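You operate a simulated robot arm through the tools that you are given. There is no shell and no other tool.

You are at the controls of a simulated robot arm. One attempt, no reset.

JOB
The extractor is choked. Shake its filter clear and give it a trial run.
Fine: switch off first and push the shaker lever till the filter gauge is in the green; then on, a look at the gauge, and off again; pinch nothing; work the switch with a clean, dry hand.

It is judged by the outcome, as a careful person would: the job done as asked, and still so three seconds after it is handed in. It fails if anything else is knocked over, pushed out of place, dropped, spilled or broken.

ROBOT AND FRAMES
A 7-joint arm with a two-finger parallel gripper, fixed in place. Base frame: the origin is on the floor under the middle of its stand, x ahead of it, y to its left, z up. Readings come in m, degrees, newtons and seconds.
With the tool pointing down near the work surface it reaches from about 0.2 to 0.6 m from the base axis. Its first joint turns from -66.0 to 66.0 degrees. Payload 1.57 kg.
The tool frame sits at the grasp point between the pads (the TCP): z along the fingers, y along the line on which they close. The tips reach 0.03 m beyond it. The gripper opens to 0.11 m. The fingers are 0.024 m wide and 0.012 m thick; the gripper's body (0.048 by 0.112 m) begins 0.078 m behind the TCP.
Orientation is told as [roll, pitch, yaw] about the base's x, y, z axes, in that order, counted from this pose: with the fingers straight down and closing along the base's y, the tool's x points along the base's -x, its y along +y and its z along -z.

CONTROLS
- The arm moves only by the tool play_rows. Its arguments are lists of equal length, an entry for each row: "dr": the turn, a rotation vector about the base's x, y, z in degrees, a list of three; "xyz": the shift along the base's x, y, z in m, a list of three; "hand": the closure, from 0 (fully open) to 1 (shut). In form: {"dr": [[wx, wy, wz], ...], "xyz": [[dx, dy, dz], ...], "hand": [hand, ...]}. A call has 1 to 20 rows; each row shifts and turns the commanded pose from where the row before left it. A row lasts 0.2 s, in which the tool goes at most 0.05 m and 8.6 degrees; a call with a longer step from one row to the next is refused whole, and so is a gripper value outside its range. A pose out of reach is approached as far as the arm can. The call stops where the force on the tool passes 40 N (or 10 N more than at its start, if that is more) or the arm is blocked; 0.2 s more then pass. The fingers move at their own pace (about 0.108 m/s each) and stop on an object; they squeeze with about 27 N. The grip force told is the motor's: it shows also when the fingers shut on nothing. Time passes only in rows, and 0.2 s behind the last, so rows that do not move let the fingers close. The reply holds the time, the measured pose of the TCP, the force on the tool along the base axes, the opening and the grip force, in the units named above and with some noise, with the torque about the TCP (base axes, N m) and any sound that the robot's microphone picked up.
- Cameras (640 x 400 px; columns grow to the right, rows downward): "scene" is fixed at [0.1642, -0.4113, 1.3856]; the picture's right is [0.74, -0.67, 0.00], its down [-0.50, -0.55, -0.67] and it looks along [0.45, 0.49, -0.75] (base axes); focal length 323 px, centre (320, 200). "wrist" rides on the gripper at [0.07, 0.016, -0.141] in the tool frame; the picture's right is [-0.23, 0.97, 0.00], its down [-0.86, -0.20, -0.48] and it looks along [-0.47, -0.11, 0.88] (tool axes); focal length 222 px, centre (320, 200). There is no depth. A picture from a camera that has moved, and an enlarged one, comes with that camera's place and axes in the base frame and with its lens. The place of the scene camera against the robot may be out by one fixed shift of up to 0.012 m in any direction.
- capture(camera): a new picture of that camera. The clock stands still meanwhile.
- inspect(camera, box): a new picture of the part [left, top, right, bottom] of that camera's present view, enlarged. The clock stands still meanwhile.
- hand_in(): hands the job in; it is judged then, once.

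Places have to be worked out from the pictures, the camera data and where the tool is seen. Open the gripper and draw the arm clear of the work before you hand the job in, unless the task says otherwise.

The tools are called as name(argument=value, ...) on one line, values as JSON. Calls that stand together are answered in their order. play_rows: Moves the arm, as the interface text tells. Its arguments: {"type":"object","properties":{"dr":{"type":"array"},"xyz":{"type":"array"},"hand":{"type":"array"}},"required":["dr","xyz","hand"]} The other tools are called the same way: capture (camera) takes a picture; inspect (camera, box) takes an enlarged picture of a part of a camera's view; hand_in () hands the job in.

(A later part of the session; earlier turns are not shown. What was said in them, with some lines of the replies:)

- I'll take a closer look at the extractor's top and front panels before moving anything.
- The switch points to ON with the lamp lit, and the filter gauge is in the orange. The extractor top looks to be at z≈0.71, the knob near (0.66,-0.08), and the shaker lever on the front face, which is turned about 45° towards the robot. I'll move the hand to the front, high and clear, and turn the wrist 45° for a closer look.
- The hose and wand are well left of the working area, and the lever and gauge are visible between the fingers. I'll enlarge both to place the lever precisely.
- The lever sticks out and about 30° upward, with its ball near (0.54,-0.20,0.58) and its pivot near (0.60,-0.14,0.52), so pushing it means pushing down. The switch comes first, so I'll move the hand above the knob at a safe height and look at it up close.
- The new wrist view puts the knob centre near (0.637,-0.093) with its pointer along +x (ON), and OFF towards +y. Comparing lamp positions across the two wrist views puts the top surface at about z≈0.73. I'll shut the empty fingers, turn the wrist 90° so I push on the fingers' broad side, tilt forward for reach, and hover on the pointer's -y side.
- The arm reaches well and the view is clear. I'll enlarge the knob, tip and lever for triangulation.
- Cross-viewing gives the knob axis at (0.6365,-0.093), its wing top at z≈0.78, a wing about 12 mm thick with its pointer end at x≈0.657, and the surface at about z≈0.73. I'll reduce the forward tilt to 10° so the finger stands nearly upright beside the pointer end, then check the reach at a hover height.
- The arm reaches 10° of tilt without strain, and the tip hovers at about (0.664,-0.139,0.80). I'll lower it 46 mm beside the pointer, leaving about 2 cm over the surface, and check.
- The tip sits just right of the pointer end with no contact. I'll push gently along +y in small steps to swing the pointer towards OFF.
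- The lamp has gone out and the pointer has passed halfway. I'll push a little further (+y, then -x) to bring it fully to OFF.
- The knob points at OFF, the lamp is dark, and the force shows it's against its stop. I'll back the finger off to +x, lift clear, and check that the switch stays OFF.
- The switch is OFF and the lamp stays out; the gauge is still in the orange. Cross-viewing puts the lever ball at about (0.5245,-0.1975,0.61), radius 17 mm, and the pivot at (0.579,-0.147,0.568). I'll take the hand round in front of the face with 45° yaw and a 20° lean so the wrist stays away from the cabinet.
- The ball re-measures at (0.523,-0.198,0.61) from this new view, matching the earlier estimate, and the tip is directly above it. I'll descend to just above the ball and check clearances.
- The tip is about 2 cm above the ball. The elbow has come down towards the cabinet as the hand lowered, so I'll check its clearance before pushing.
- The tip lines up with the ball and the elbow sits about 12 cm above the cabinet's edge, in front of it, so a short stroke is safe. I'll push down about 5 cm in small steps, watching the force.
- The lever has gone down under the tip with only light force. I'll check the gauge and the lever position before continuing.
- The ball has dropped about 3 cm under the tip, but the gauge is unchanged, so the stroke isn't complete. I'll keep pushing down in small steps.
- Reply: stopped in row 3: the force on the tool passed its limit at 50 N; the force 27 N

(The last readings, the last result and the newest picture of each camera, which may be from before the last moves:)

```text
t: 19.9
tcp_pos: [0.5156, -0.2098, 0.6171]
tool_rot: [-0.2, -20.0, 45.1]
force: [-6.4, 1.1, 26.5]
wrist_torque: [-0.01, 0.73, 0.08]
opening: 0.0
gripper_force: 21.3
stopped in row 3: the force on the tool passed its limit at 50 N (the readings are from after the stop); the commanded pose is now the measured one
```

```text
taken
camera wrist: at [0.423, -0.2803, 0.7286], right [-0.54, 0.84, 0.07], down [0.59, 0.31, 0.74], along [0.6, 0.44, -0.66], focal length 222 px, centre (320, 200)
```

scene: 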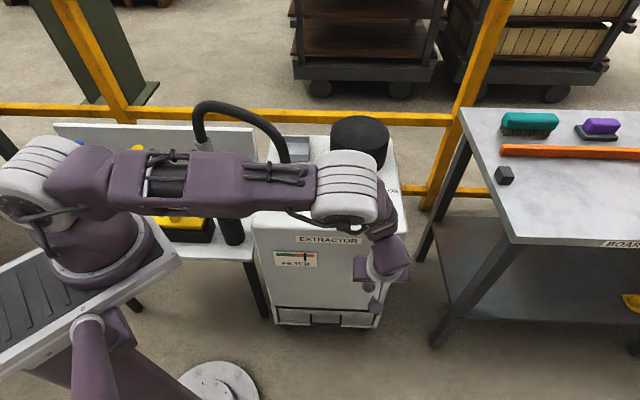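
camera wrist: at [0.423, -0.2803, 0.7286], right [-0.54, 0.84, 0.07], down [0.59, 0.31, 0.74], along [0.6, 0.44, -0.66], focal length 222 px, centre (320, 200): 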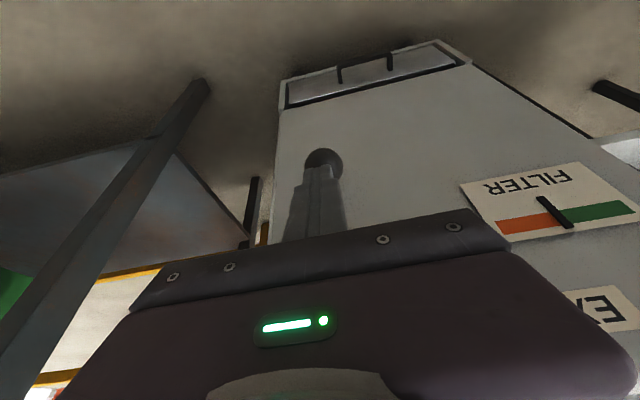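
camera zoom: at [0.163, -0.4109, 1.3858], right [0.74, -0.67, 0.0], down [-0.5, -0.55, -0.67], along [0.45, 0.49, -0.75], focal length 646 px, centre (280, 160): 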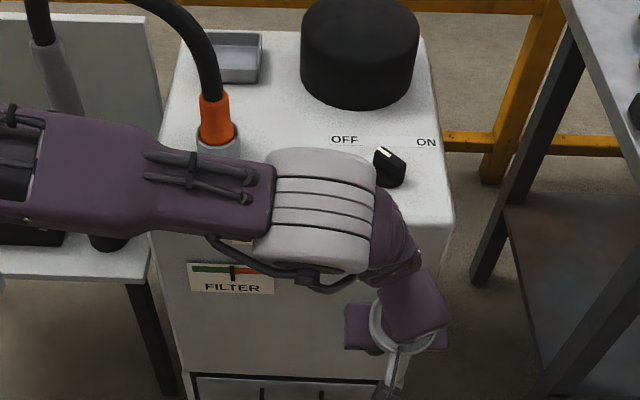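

The lever hit its lower stop and the gauge jumped to about the orange/green boundary, so each full stroke clears some of the filter. I'll ease up and see whether the lever returns by itself.

play_rows(dr=[[0, 0, 0], [0, 0, 0], [0, 0, 0], [0, 0, 0], [0, 0, 0], [0, 0, 0], [0, 0, 0]], xyz=[[0, 0, 0.008], [0, 0, 0.012], [0, 0, 0.012], [0, 0, 0.012], [0, 0, 0.012], [0, 0, 0.01], [0, 0, 0]], hand=[1, 1, 1, 1, 1, 1, 1])

inspect(camera="scene", box=[240, 120, 440, 320])

inspect(camera="scene", box=[265, 235, 345, 285])

capture(camera="wrist")

```text
t: 21.6
tcp_pos: [0.5142, -0.2086, 0.6814]
tool_rot: [0.1, -20.0, 45.1]
force: [0.1, 0.6, -0.5]
wrist_torque: [-0.01, -0.03, -0.02]
opening: 0.0
gripper_force: 21.1
```

```text
2.00 times, centred on (340, 220) of scene
camera zoom: at [0.1642, -0.4113, 1.3856], right [0.74, -0.67, 0.0], down [-0.5, -0.55, -0.67], along [0.45, 0.49, -0.75], focal length 646 px, centre (280, 160)
```

zoom: 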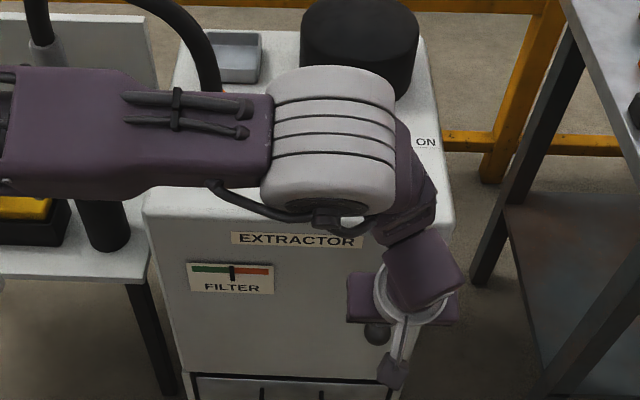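

```text
8.00 times, centred on (305, 260) of scene
camera zoom: at [0.1642, -0.4113, 1.3856], right [0.74, -0.67, 0.0], down [-0.5, -0.55, -0.67], along [0.45, 0.49, -0.75], focal length 2583 px, centre (440, -280)
```

zoom: 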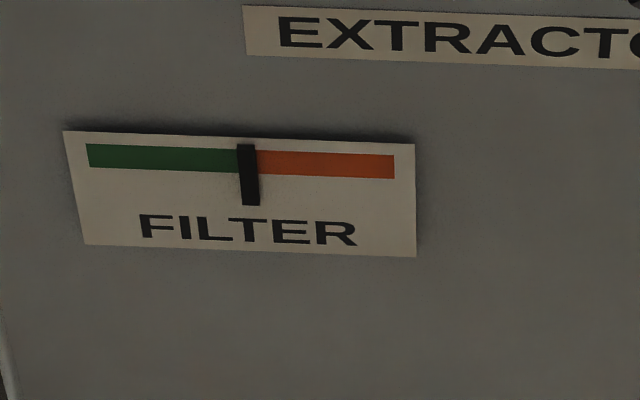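

```text
taken
camera wrist: at [0.4221, -0.279, 0.7918], right [-0.54, 0.84, 0.08], down [0.59, 0.31, 0.74], along [0.6, 0.45, -0.67], focal length 222 px, centre (320, 200)
```

wrist: 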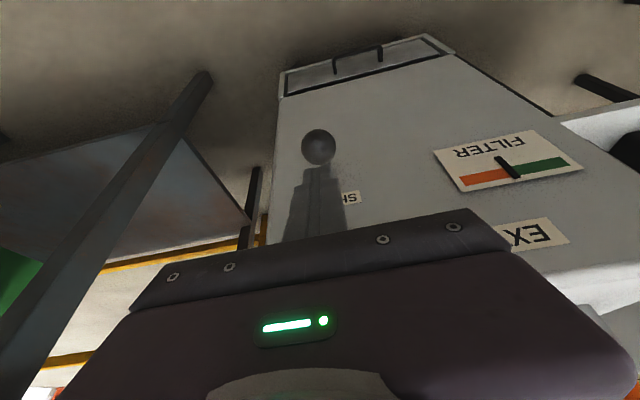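

The lever sprang back and the gauge needle now sits right at the boundary. One more full stroke should bring it clearly into the green, and I'll go softer near the bottom stop.

play_rows(dr=[[0, 0, 0], [0, 0, 0], [0, 0, 0], [0, 0, 0], [0, 0, 0], [0, 0, 0], [0, 0, 0], [0, 0, 0], [0, 0, 0]], xyz=[[0, 0, -0.012], [0, 0, -0.012], [0, 0, -0.012], [0, 0, -0.01], [0, 0, -0.006], [0, 0, -0.004], [0, 0, -0.003], [0, 0, -0.003], [0, 0, 0]], hand=[1, 1, 1, 1, 1, 1, 1, 1, 1])

capture(camera="wrist")

inspect(camera="scene", box=[265, 235, 345, 285])

```text
t: 23.6
tcp_pos: [0.5134, -0.209, 0.6201]
tool_rot: [0.0, -20.0, 45.0]
force: [0.9, -1.8, 3.4]
wrist_torque: [-0.07, 0.02, 0.02]
opening: 0.0
gripper_force: 21.8
```

```text
taken
camera wrist: at [0.4224, -0.2789, 0.7301], right [-0.54, 0.84, 0.08], down [0.59, 0.31, 0.74], along [0.6, 0.45, -0.67], focal length 222 px, centre (320, 200)
```

wrist: 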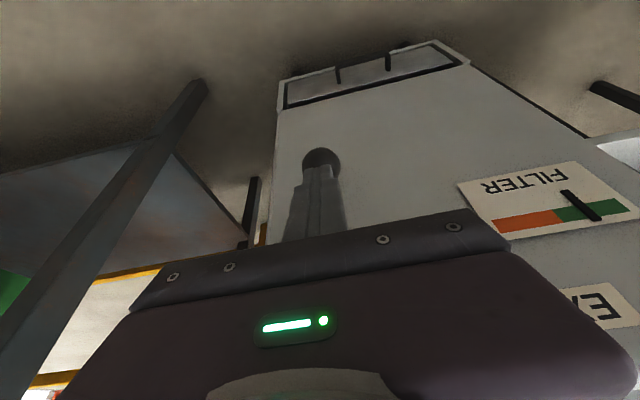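

```text
8.00 times, centred on (305, 260) of scene
camera zoom: at [0.1642, -0.4113, 1.3856], right [0.74, -0.67, 0.0], down [-0.5, -0.55, -0.67], along [0.45, 0.49, -0.75], focal length 2583 px, centre (440, -280)
```

zoom: 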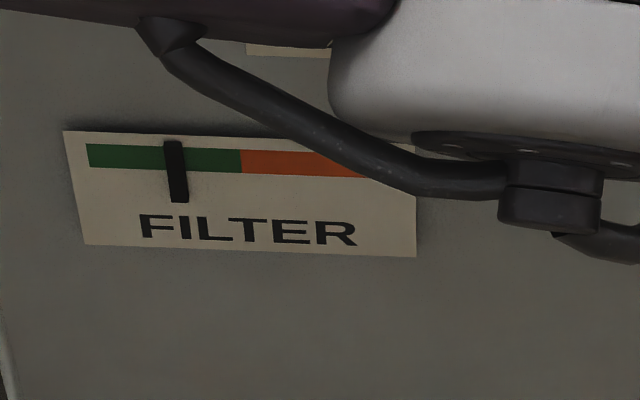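

The gauge now reads clearly in the green. I'll raise the hand off the lever, return to a high position, and set up on the other side of the switch pointer to turn it on.

play_rows(dr=[[0, 0, 0], [0, 0, 0], [0, 0, 0], [-4.71, 4.71, 0], [-4.71, 4.71, 0], [-4.71, 4.71, 0], [0, 0, 0], [0, 0, 0], [0, 0, -7.5], [0, 0, -7.5], [0, 0, -7.5], [0, 0, -7.5], [0, 0, -7.5], [0, 0, -7.5], [0, -5, 0], [0, -5, 0], [0, 0, 0]], xyz=[[0, 0, 0.015], [0, 0, 0.03], [0, 0, 0.042], [0, 0, 0.042], [0, 0, 0.042], [0, 0, 0.042], [0, 0, 0.042], [0, 0, 0.042], [0.0143, 0.0235, 0], [0.0143, 0.0235, 0], [0.0143, 0.0235, 0], [0.0143, 0.0235, 0], [0.0143, 0.0235, 0], [0.0143, 0.0235, 0], [0, 0, 0], [0, 0, 0], [0, 0, 0]], hand=[1, 1, 1, 1, 1, 1, 1, 1, 1, 1, 1, 1, 1, 1, 1, 1, 1])

capture(camera="wrist")

capture(camera="scene")

inspect(camera="scene", box=[265, 235, 345, 285])

inspect(camera="wrist", box=[260, 110, 420, 230])

```text
t: 27.1
tcp_pos: [0.6, -0.0671, 0.9175]
tool_rot: [0.1, -10.1, 0.1]
force: [0.3, 0.7, 0.5]
wrist_torque: [0.01, 0.02, 0.01]
opening: 0.0
gripper_force: 21.4
```

```text
taken
camera wrist: at [0.5065, -0.0526, 1.0449], right [0.22, 0.97, 0.04], down [0.76, -0.2, 0.62], along [0.61, -0.11, -0.78], focal length 222 px, centre (320, 200)
```

wrist: 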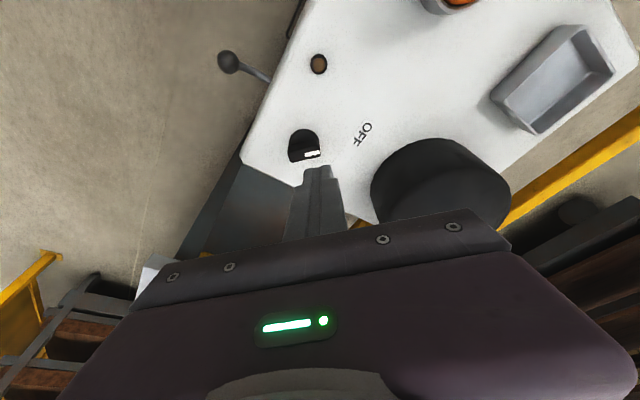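

```text
taken
```

scene: 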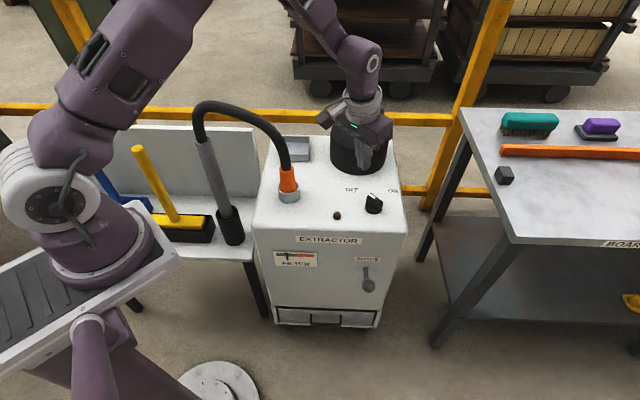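

```text
8.00 times, centred on (305, 260) of scene
camera zoom: at [0.1642, -0.4113, 1.3856], right [0.74, -0.67, 0.0], down [-0.5, -0.55, -0.67], along [0.45, 0.49, -0.75], focal length 2583 px, centre (440, -280)
```

zoom: 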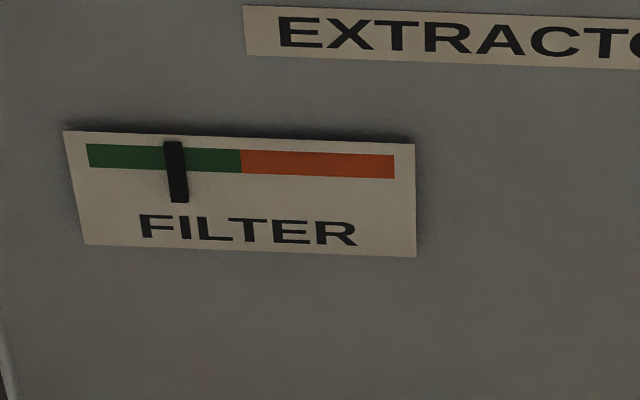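

```text
3.33 times, centred on (340, 170) of wrist
camera zoom: at [0.5065, -0.0526, 1.0449], right [0.22, 0.97, 0.04], down [0.76, -0.2, 0.62], along [0.61, -0.11, -0.78], focal length 740 px, centre (253, 300)
```

zoom: 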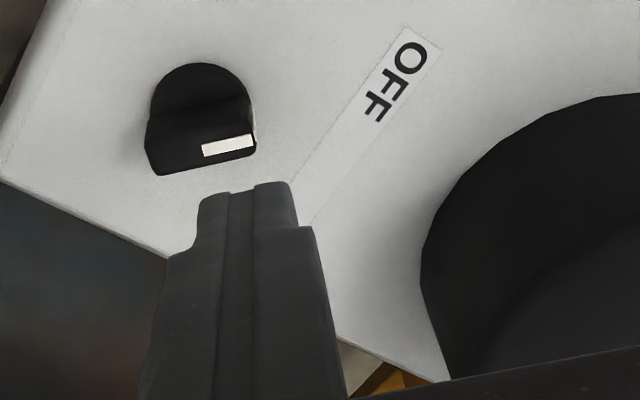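

The gauge holds in the green, the lever has sprung back, and the pointer is at OFF. The tip is at about (0.605,-0.067), on the pointer's -x side. I'll lower it beside the pointer without touching.

play_rows(dr=[[0, 0, 0], [0, 0, 0], [0, 0, 0], [0, 0, 0], [0, 0, 0], [0, 0, 0], [0, 0, 0]], xyz=[[-0.004, 0, -0.03], [0, 0, -0.03], [0, 0, -0.03], [0, 0, -0.022], [0, 0, -0.012], [0, 0, -0.008], [0, 0, 0]], hand=[1, 1, 1, 1, 1, 1, 1])

inspect(camera="wrist", box=[260, 110, 420, 230])

inspect(camera="scene", box=[330, 130, 430, 230])

```text
t: 28.8
tcp_pos: [0.5966, -0.0675, 0.7858]
tool_rot: [0.2, -10.0, 0.2]
force: [-0.1, 0.2, 0.1]
wrist_torque: [-0.01, -0.01, 0.0]
opening: 0.0
gripper_force: 21.3
```

```text
3.33 times, centred on (340, 170) of wrist
camera zoom: at [0.503, -0.0526, 0.9136], right [0.22, 0.97, 0.04], down [0.76, -0.2, 0.62], along [0.61, -0.11, -0.78], focal length 740 px, centre (253, 300)
```

zoom: 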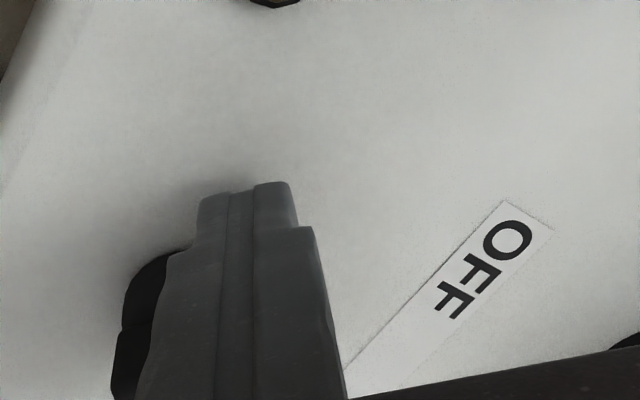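

```text
4.00 times, centred on (380, 180) of scene
camera zoom: at [0.1643, -0.4113, 1.3856], right [0.74, -0.67, 0.0], down [-0.5, -0.55, -0.67], along [0.45, 0.49, -0.75], focal length 1291 px, centre (80, 280)
```

zoom: 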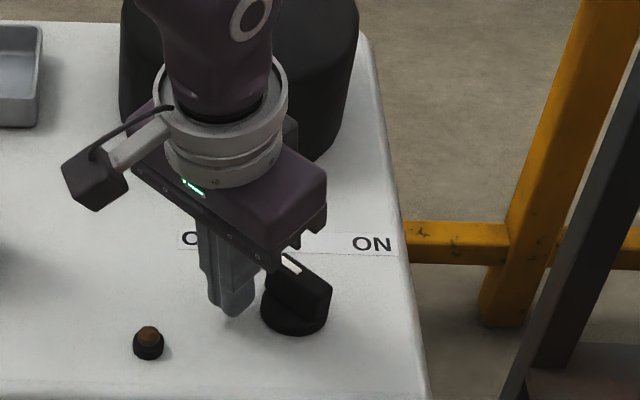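

The tip is beside the pointer with no contact. I'll push gently along +x, curving slightly to -y, to swing the pointer towards ON.

play_rows(dr=[[0, 0, 0], [0, 0, 0], [0, 0, 0], [0, 0, 0], [0, 0, 0], [0, 0, 0], [0, 0, 0]], xyz=[[0.008, 0, 0], [0.007, 0, 0], [0.005, 0, 0], [0.005, 0, 0], [0.005, -0.001, 0], [0.004, -0.002, 0], [0.003, -0.002, 0]], hand=[1, 1, 1, 1, 1, 1, 1])

inspect(camera="scene", box=[330, 130, 430, 230])

inspect(camera="wrist", box=[260, 110, 420, 230])

```text
t: 30.4
tcp_pos: [0.6317, -0.0732, 0.7854]
tool_rot: [0.2, -9.9, 0.1]
force: [-6.8, 8.2, 4.4]
wrist_torque: [-0.02, 0.16, -0.19]
opening: 0.0
gripper_force: 21.0
```

```text
4.00 times, centred on (380, 180) of scene
camera zoom: at [0.164, -0.4111, 1.3857], right [0.74, -0.67, 0.0], down [-0.5, -0.55, -0.67], along [0.45, 0.49, -0.75], focal length 1291 px, centre (80, 280)
```

zoom: 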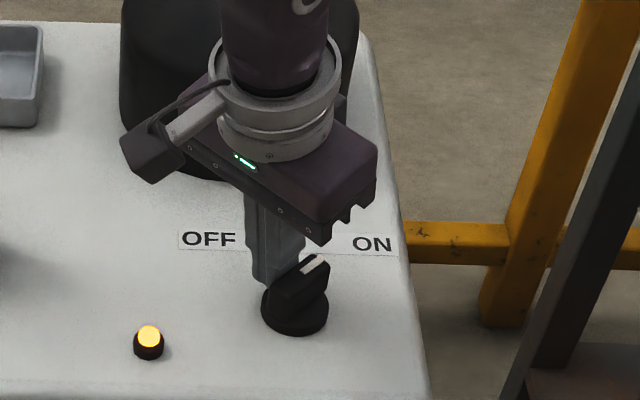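

```text
3.33 times, centred on (340, 170) of wrist
camera zoom: at [0.5393, -0.0576, 0.9133], right [0.22, 0.97, 0.04], down [0.76, -0.2, 0.62], along [0.61, -0.11, -0.79], focal length 740 px, centre (253, 300)
```

zoom: 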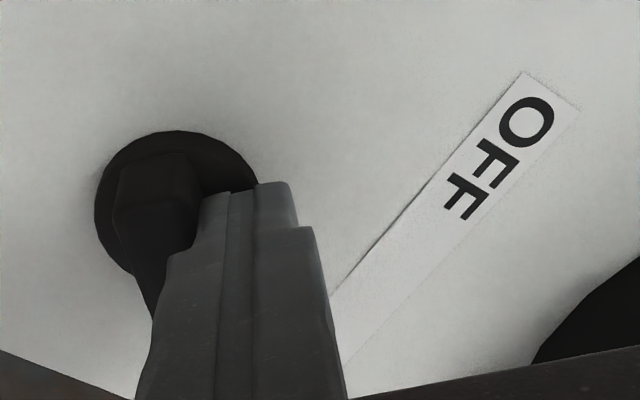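

The lamp is lit and the pointer stands at ON. I'll back the finger off, lift clear, and look at the gauge with the machine running.

play_rows(dr=[[0, 0, 0], [0, 0, 0], [0, 0, 0], [0, 0, 0], [0, 0, 0], [0, 0, 0], [0, 0, 0], [0, 0, 0]], xyz=[[-0.004, 0.007, 0], [-0.004, 0.008, 0], [0, 0, 0.025], [0, 0, 0.035], [0, 0, 0.04], [0, 0, 0], [0, 0, 0], [0, 0, 0]], hand=[1, 1, 1, 1, 1, 1, 1, 1])

inspect(camera="scene", box=[265, 235, 345, 285])

inspect(camera="scene", box=[330, 130, 430, 230])

capture(camera="scene")

```text
t: 32.1
tcp_pos: [0.6229, -0.0582, 0.8848]
tool_rot: [0.1, -10.0, 0.1]
force: [-0.1, 0.2, 0.4]
wrist_torque: [0.04, 0.02, -0.02]
opening: 0.0001
gripper_force: 21.7
```

```text
8.00 times, centred on (305, 260) of scene
camera zoom: at [0.1642, -0.4113, 1.3856], right [0.74, -0.67, 0.0], down [-0.5, -0.55, -0.67], along [0.45, 0.49, -0.75], focal length 2583 px, centre (440, -280)
```

zoom: 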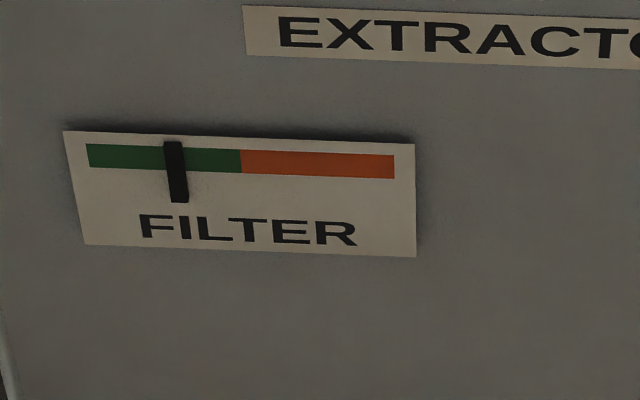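

```text
4.00 times, centred on (380, 180) of scene
camera zoom: at [0.1642, -0.4113, 1.3856], right [0.74, -0.67, 0.0], down [-0.5, -0.55, -0.67], along [0.45, 0.49, -0.75], focal length 1291 px, centre (80, 280)
```

zoom: 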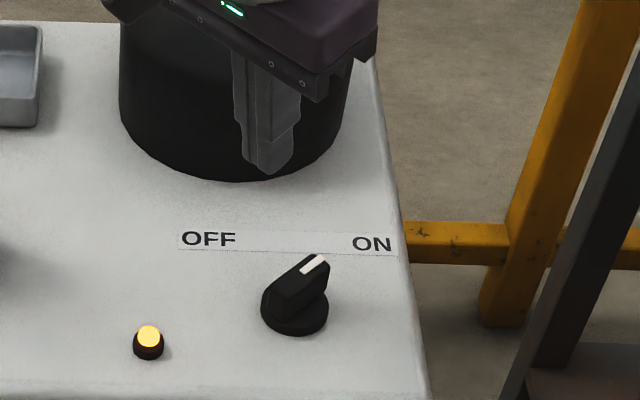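

```text
taken
```

scene: 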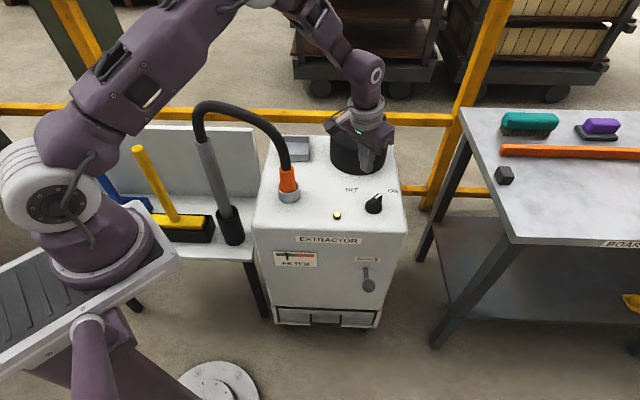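

Running, the gauge still reads in the green. I'll bring the finger round to the pointer's -y side and lower it next to the pointer for switching off, taking one more look at the gauge.

play_rows(dr=[[0, 0, 0], [0, 0, 0], [0, 0, 0], [0, 0, 0], [0, 0, 0], [0, 0, 0], [0, 0, 0], [0, 0, 0], [0, 0, 0]], xyz=[[0.012, -0.028, 0], [0.012, -0.028, 0], [0.012, -0.027, 0], [0, 0, -0.03], [0, 0, -0.03], [0, 0, -0.022], [0, 0, -0.012], [0, 0, -0.006], [0, 0, 0]], hand=[1, 1, 1, 1, 1, 1, 1, 1, 1])

inspect(camera="scene", box=[265, 235, 345, 285])

inspect(camera="scene", box=[330, 130, 430, 230])

inspect(camera="wrist", box=[260, 110, 420, 230])

```text
t: 34.1
tcp_pos: [0.6609, -0.1403, 0.7846]
tool_rot: [0.1, -10.0, 0.1]
force: [-0.3, 1.1, 0.4]
wrist_torque: [-0.01, 0.04, 0.0]
opening: 0.0001
gripper_force: 20.9
```

```text
8.00 times, centred on (305, 260) of scene
camera zoom: at [0.1643, -0.4113, 1.3856], right [0.74, -0.67, 0.0], down [-0.5, -0.55, -0.67], along [0.45, 0.49, -0.75], focal length 2583 px, centre (440, -280)
```

zoom: 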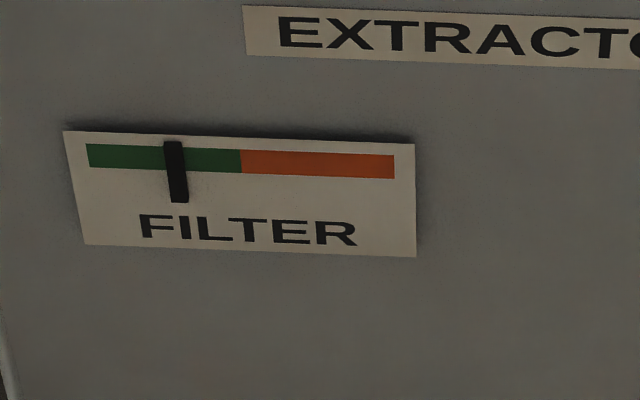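

```text
4.00 times, centred on (380, 180) of scene
camera zoom: at [0.1643, -0.4113, 1.3856], right [0.74, -0.67, 0.0], down [-0.5, -0.55, -0.67], along [0.45, 0.49, -0.75], focal length 1291 px, centre (80, 280)
```

zoom: 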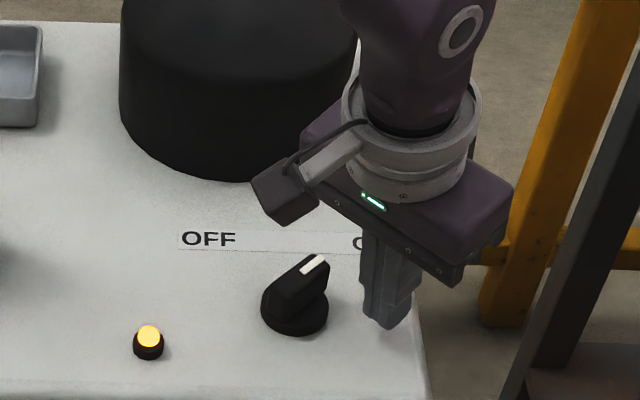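

```text
3.33 times, centred on (340, 170) of wrist
camera zoom: at [0.5676, -0.1259, 0.9133], right [0.22, 0.97, 0.04], down [0.76, -0.2, 0.62], along [0.61, -0.11, -0.78], focal length 740 px, centre (253, 300)
```

zoom: 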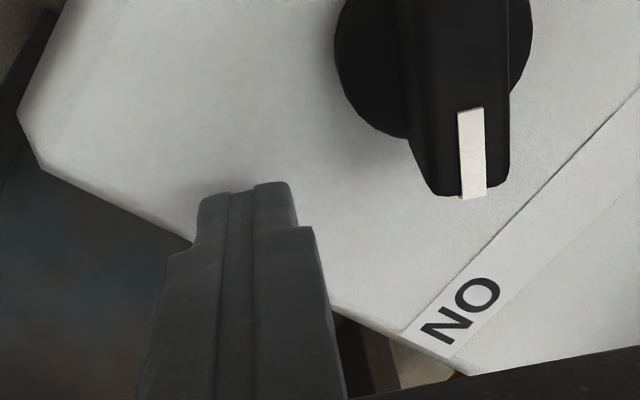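

The trial run shows the gauge holding in the green, and the tip stands free on the pointer's -y side. Now I'll push along +y to swing it back to OFF.

play_rows(dr=[[0, 0, 0], [0, 0, 0], [0, 0, 0], [0, 0, 0], [0, 0, 0], [0, 0, 0], [0, 0, 0], [0, 0, 0], [0, 0, 0]], xyz=[[-0.002, 0.009, 0], [0, 0.009, 0], [0, 0.007, 0], [0, 0.005, 0], [0, 0.005, 0], [0, 0.005, 0], [0, 0.005, 0], [-0.001, 0.004, 0], [0, 0, 0]], hand=[1, 1, 1, 1, 1, 1, 1, 1, 1])

inspect(camera="scene", box=[330, 130, 430, 230])

inspect(camera="wrist", box=[260, 110, 420, 230])

```text
t: 36.1
tcp_pos: [0.659, -0.0914, 0.785]
tool_rot: [0.2, -9.9, 0.2]
force: [1.2, 0.2, 0.1]
wrist_torque: [-0.01, 0.02, -0.02]
opening: 0.0
gripper_force: 21.1
```

```text
4.00 times, centred on (380, 180) of scene
camera zoom: at [0.1643, -0.4113, 1.3856], right [0.74, -0.67, 0.0], down [-0.5, -0.55, -0.67], along [0.45, 0.49, -0.75], focal length 1291 px, centre (80, 280)
```

zoom: 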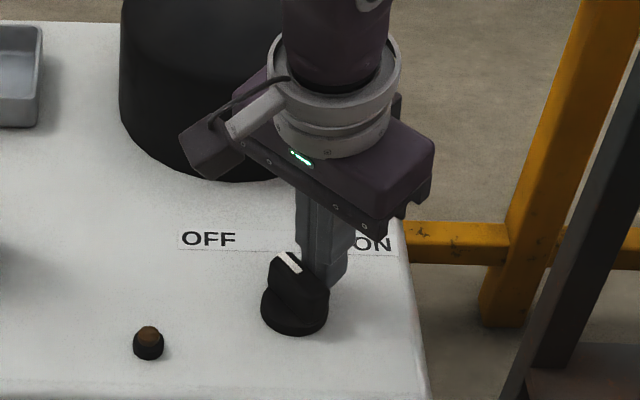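

```text
3.33 times, centred on (340, 170) of wrist
camera zoom: at [0.5648, -0.0769, 0.9131], right [0.22, 0.97, 0.04], down [0.76, -0.2, 0.62], along [0.61, -0.11, -0.78], focal length 740 px, centre (253, 300)
```

zoom: 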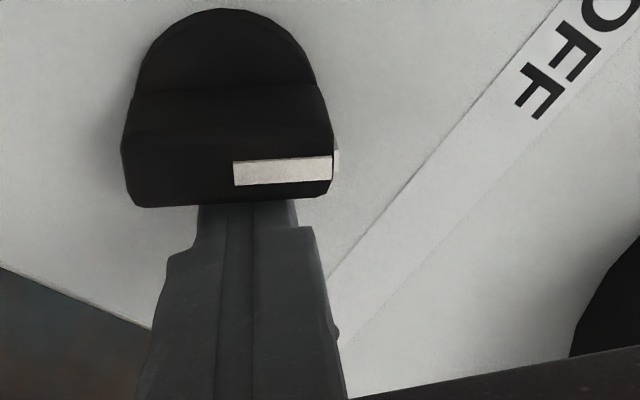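

The lamp is out and the pointer is nearly at OFF. I'll nudge it the last few millimetres to its stop.

play_rows(dr=[[0, 0, 0], [0, 0, 0], [0, 0, 0], [0, 0, 0]], xyz=[[-0.001, 0.004, 0], [-0.002, 0.003, 0], [-0.0015, 0.001, 0], [0, 0, 0]], hand=[1, 1, 1, 1])

inspect(camera="scene", box=[330, 130, 430, 230])

```text
t: 37.1
tcp_pos: [0.6556, -0.0847, 0.7857]
tool_rot: [0.0, -10.5, 0.1]
force: [22.5, -7.5, 0.9]
wrist_torque: [-0.06, -0.16, 0.14]
opening: 0.0001
gripper_force: 21.3
```

```text
4.00 times, centred on (380, 180) of scene
camera zoom: at [0.1647, -0.4114, 1.3855], right [0.74, -0.67, 0.0], down [-0.5, -0.55, -0.67], along [0.45, 0.49, -0.75], focal length 1291 px, centre (80, 280)
```

zoom: 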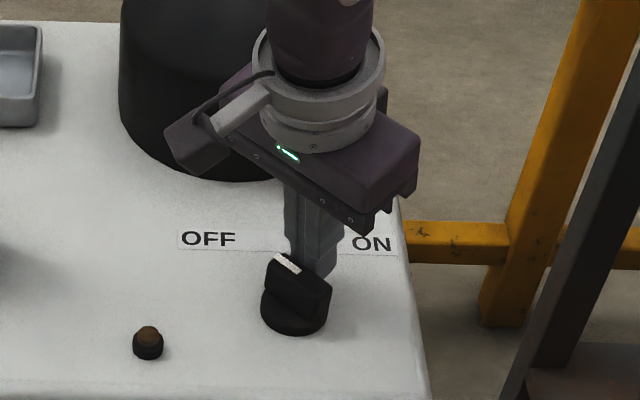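

The switch is against its OFF stop and the lamp is out. I'll back the finger off to +x, lift clear, then draw the arm back to its high starting area and open the gripper.

play_rows(dr=[[0, 0, 0], [0, 0, 0], [0, 0, 0], [0, 0, 0], [0, 0, 0], [0, 0, 0], [0, 5, 0], [0, 5, 0], [0, 0, 0], [0, 0, 0], [0, 0, 0], [0, 0, 0], [0, 0, 0], [0, 0, 0], [0, 0, 0], [0, 0, 0], [0, 0, 0]], xyz=[[0.007, -0.003, 0], [0.008, -0.004, 0], [0, 0, 0.025], [0, 0, 0.035], [0, 0, 0.04], [0, 0, 0.04], [-0.02, 0, 0.04], [-0.04, 0.01, 0.025], [-0.04, 0.015, 0.02], [-0.04, 0.015, 0.02], [-0.04, 0.02, 0.015], [-0.04, 0.02, 0.01], [-0.04, 0.02, 0.005], [-0.04, 0.02, 0], [-0.02, 0.01, 0], [0, 0, 0], [0, 0, 0]], hand=[1, 1, 1, 1, 1, 1, 1, 1, 1, 1, 0.8, 0.6, 0.4, 0.2, 0, 0, 0])

capture(camera="scene")

inspect(camera="scene", box=[240, 110, 420, 222])

inspect(camera="scene", box=[240, 220, 420, 332])

```text
t: 40.8
tcp_pos: [0.3482, 0.0394, 1.0593]
tool_rot: [0.0, 0.0, 0.1]
force: [-0.4, 0.3, 0.0]
wrist_torque: [-0.02, 0.0, 0.0]
opening: 0.1102
gripper_force: 0.0
```

```text
taken
```

scene: 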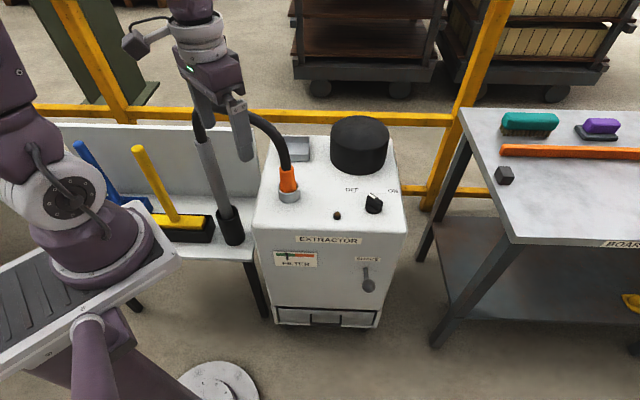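

```text
3.56 times, centred on (330, 166) of scene
camera zoom: at [0.1642, -0.4113, 1.3856], right [0.74, -0.67, 0.0], down [-0.5, -0.55, -0.67], along [0.45, 0.49, -0.75], focal length 1148 px, centre (284, 321)
```

zoom: 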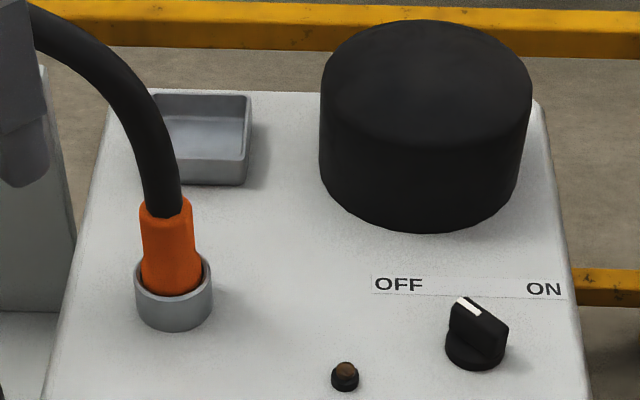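

```text
3.56 times, centred on (330, 276) of scene
camera zoom: at [0.1642, -0.4113, 1.3856], right [0.74, -0.67, 0.0], down [-0.5, -0.55, -0.67], along [0.45, 0.49, -0.75], focal length 1148 px, centre (284, -70)
```

zoom: 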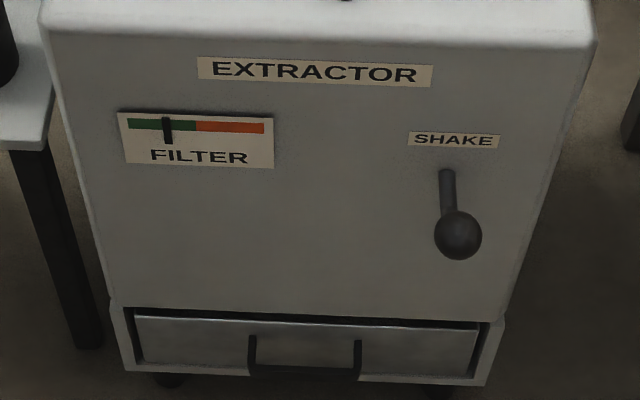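

The switch is OFF with the lamp out, the gauge is in the green and the lever is back at rest. Hose, wand, tray and benches look as they did at the start, and the arm is clear with the gripper open, so I'm handing the job in.

hand_in()

```text
The job is handed in.
```

The extractor's filter is shaken clear and the trial run is done. The machine is now switched off, and the gauge reads in the green.

- **Switch off first:** I turned the knob to OFF before touching the lever, and the lamp went out.
- **Shaking:** It took two full pushes of the lever. The first brought the gauge to the edge of the green and the second put it well inside. On the first push the lever hit its bottom stop harder than I meant, at about 50 N; the second was gentler. The lever sprang back to rest both times.
- **Trial run:** I switched it on for about five seconds. The gauge stayed in the green in both looks I took, then I switched it off again.
- **Handling:** I only pushed with closed fingers and gripped nothing. The hand touched only the knob and the lever ball, and I saw no dirt or wet on either.

In the final pictures nothing around the extractor has moved. The arm is drawn back clear with the gripper open.
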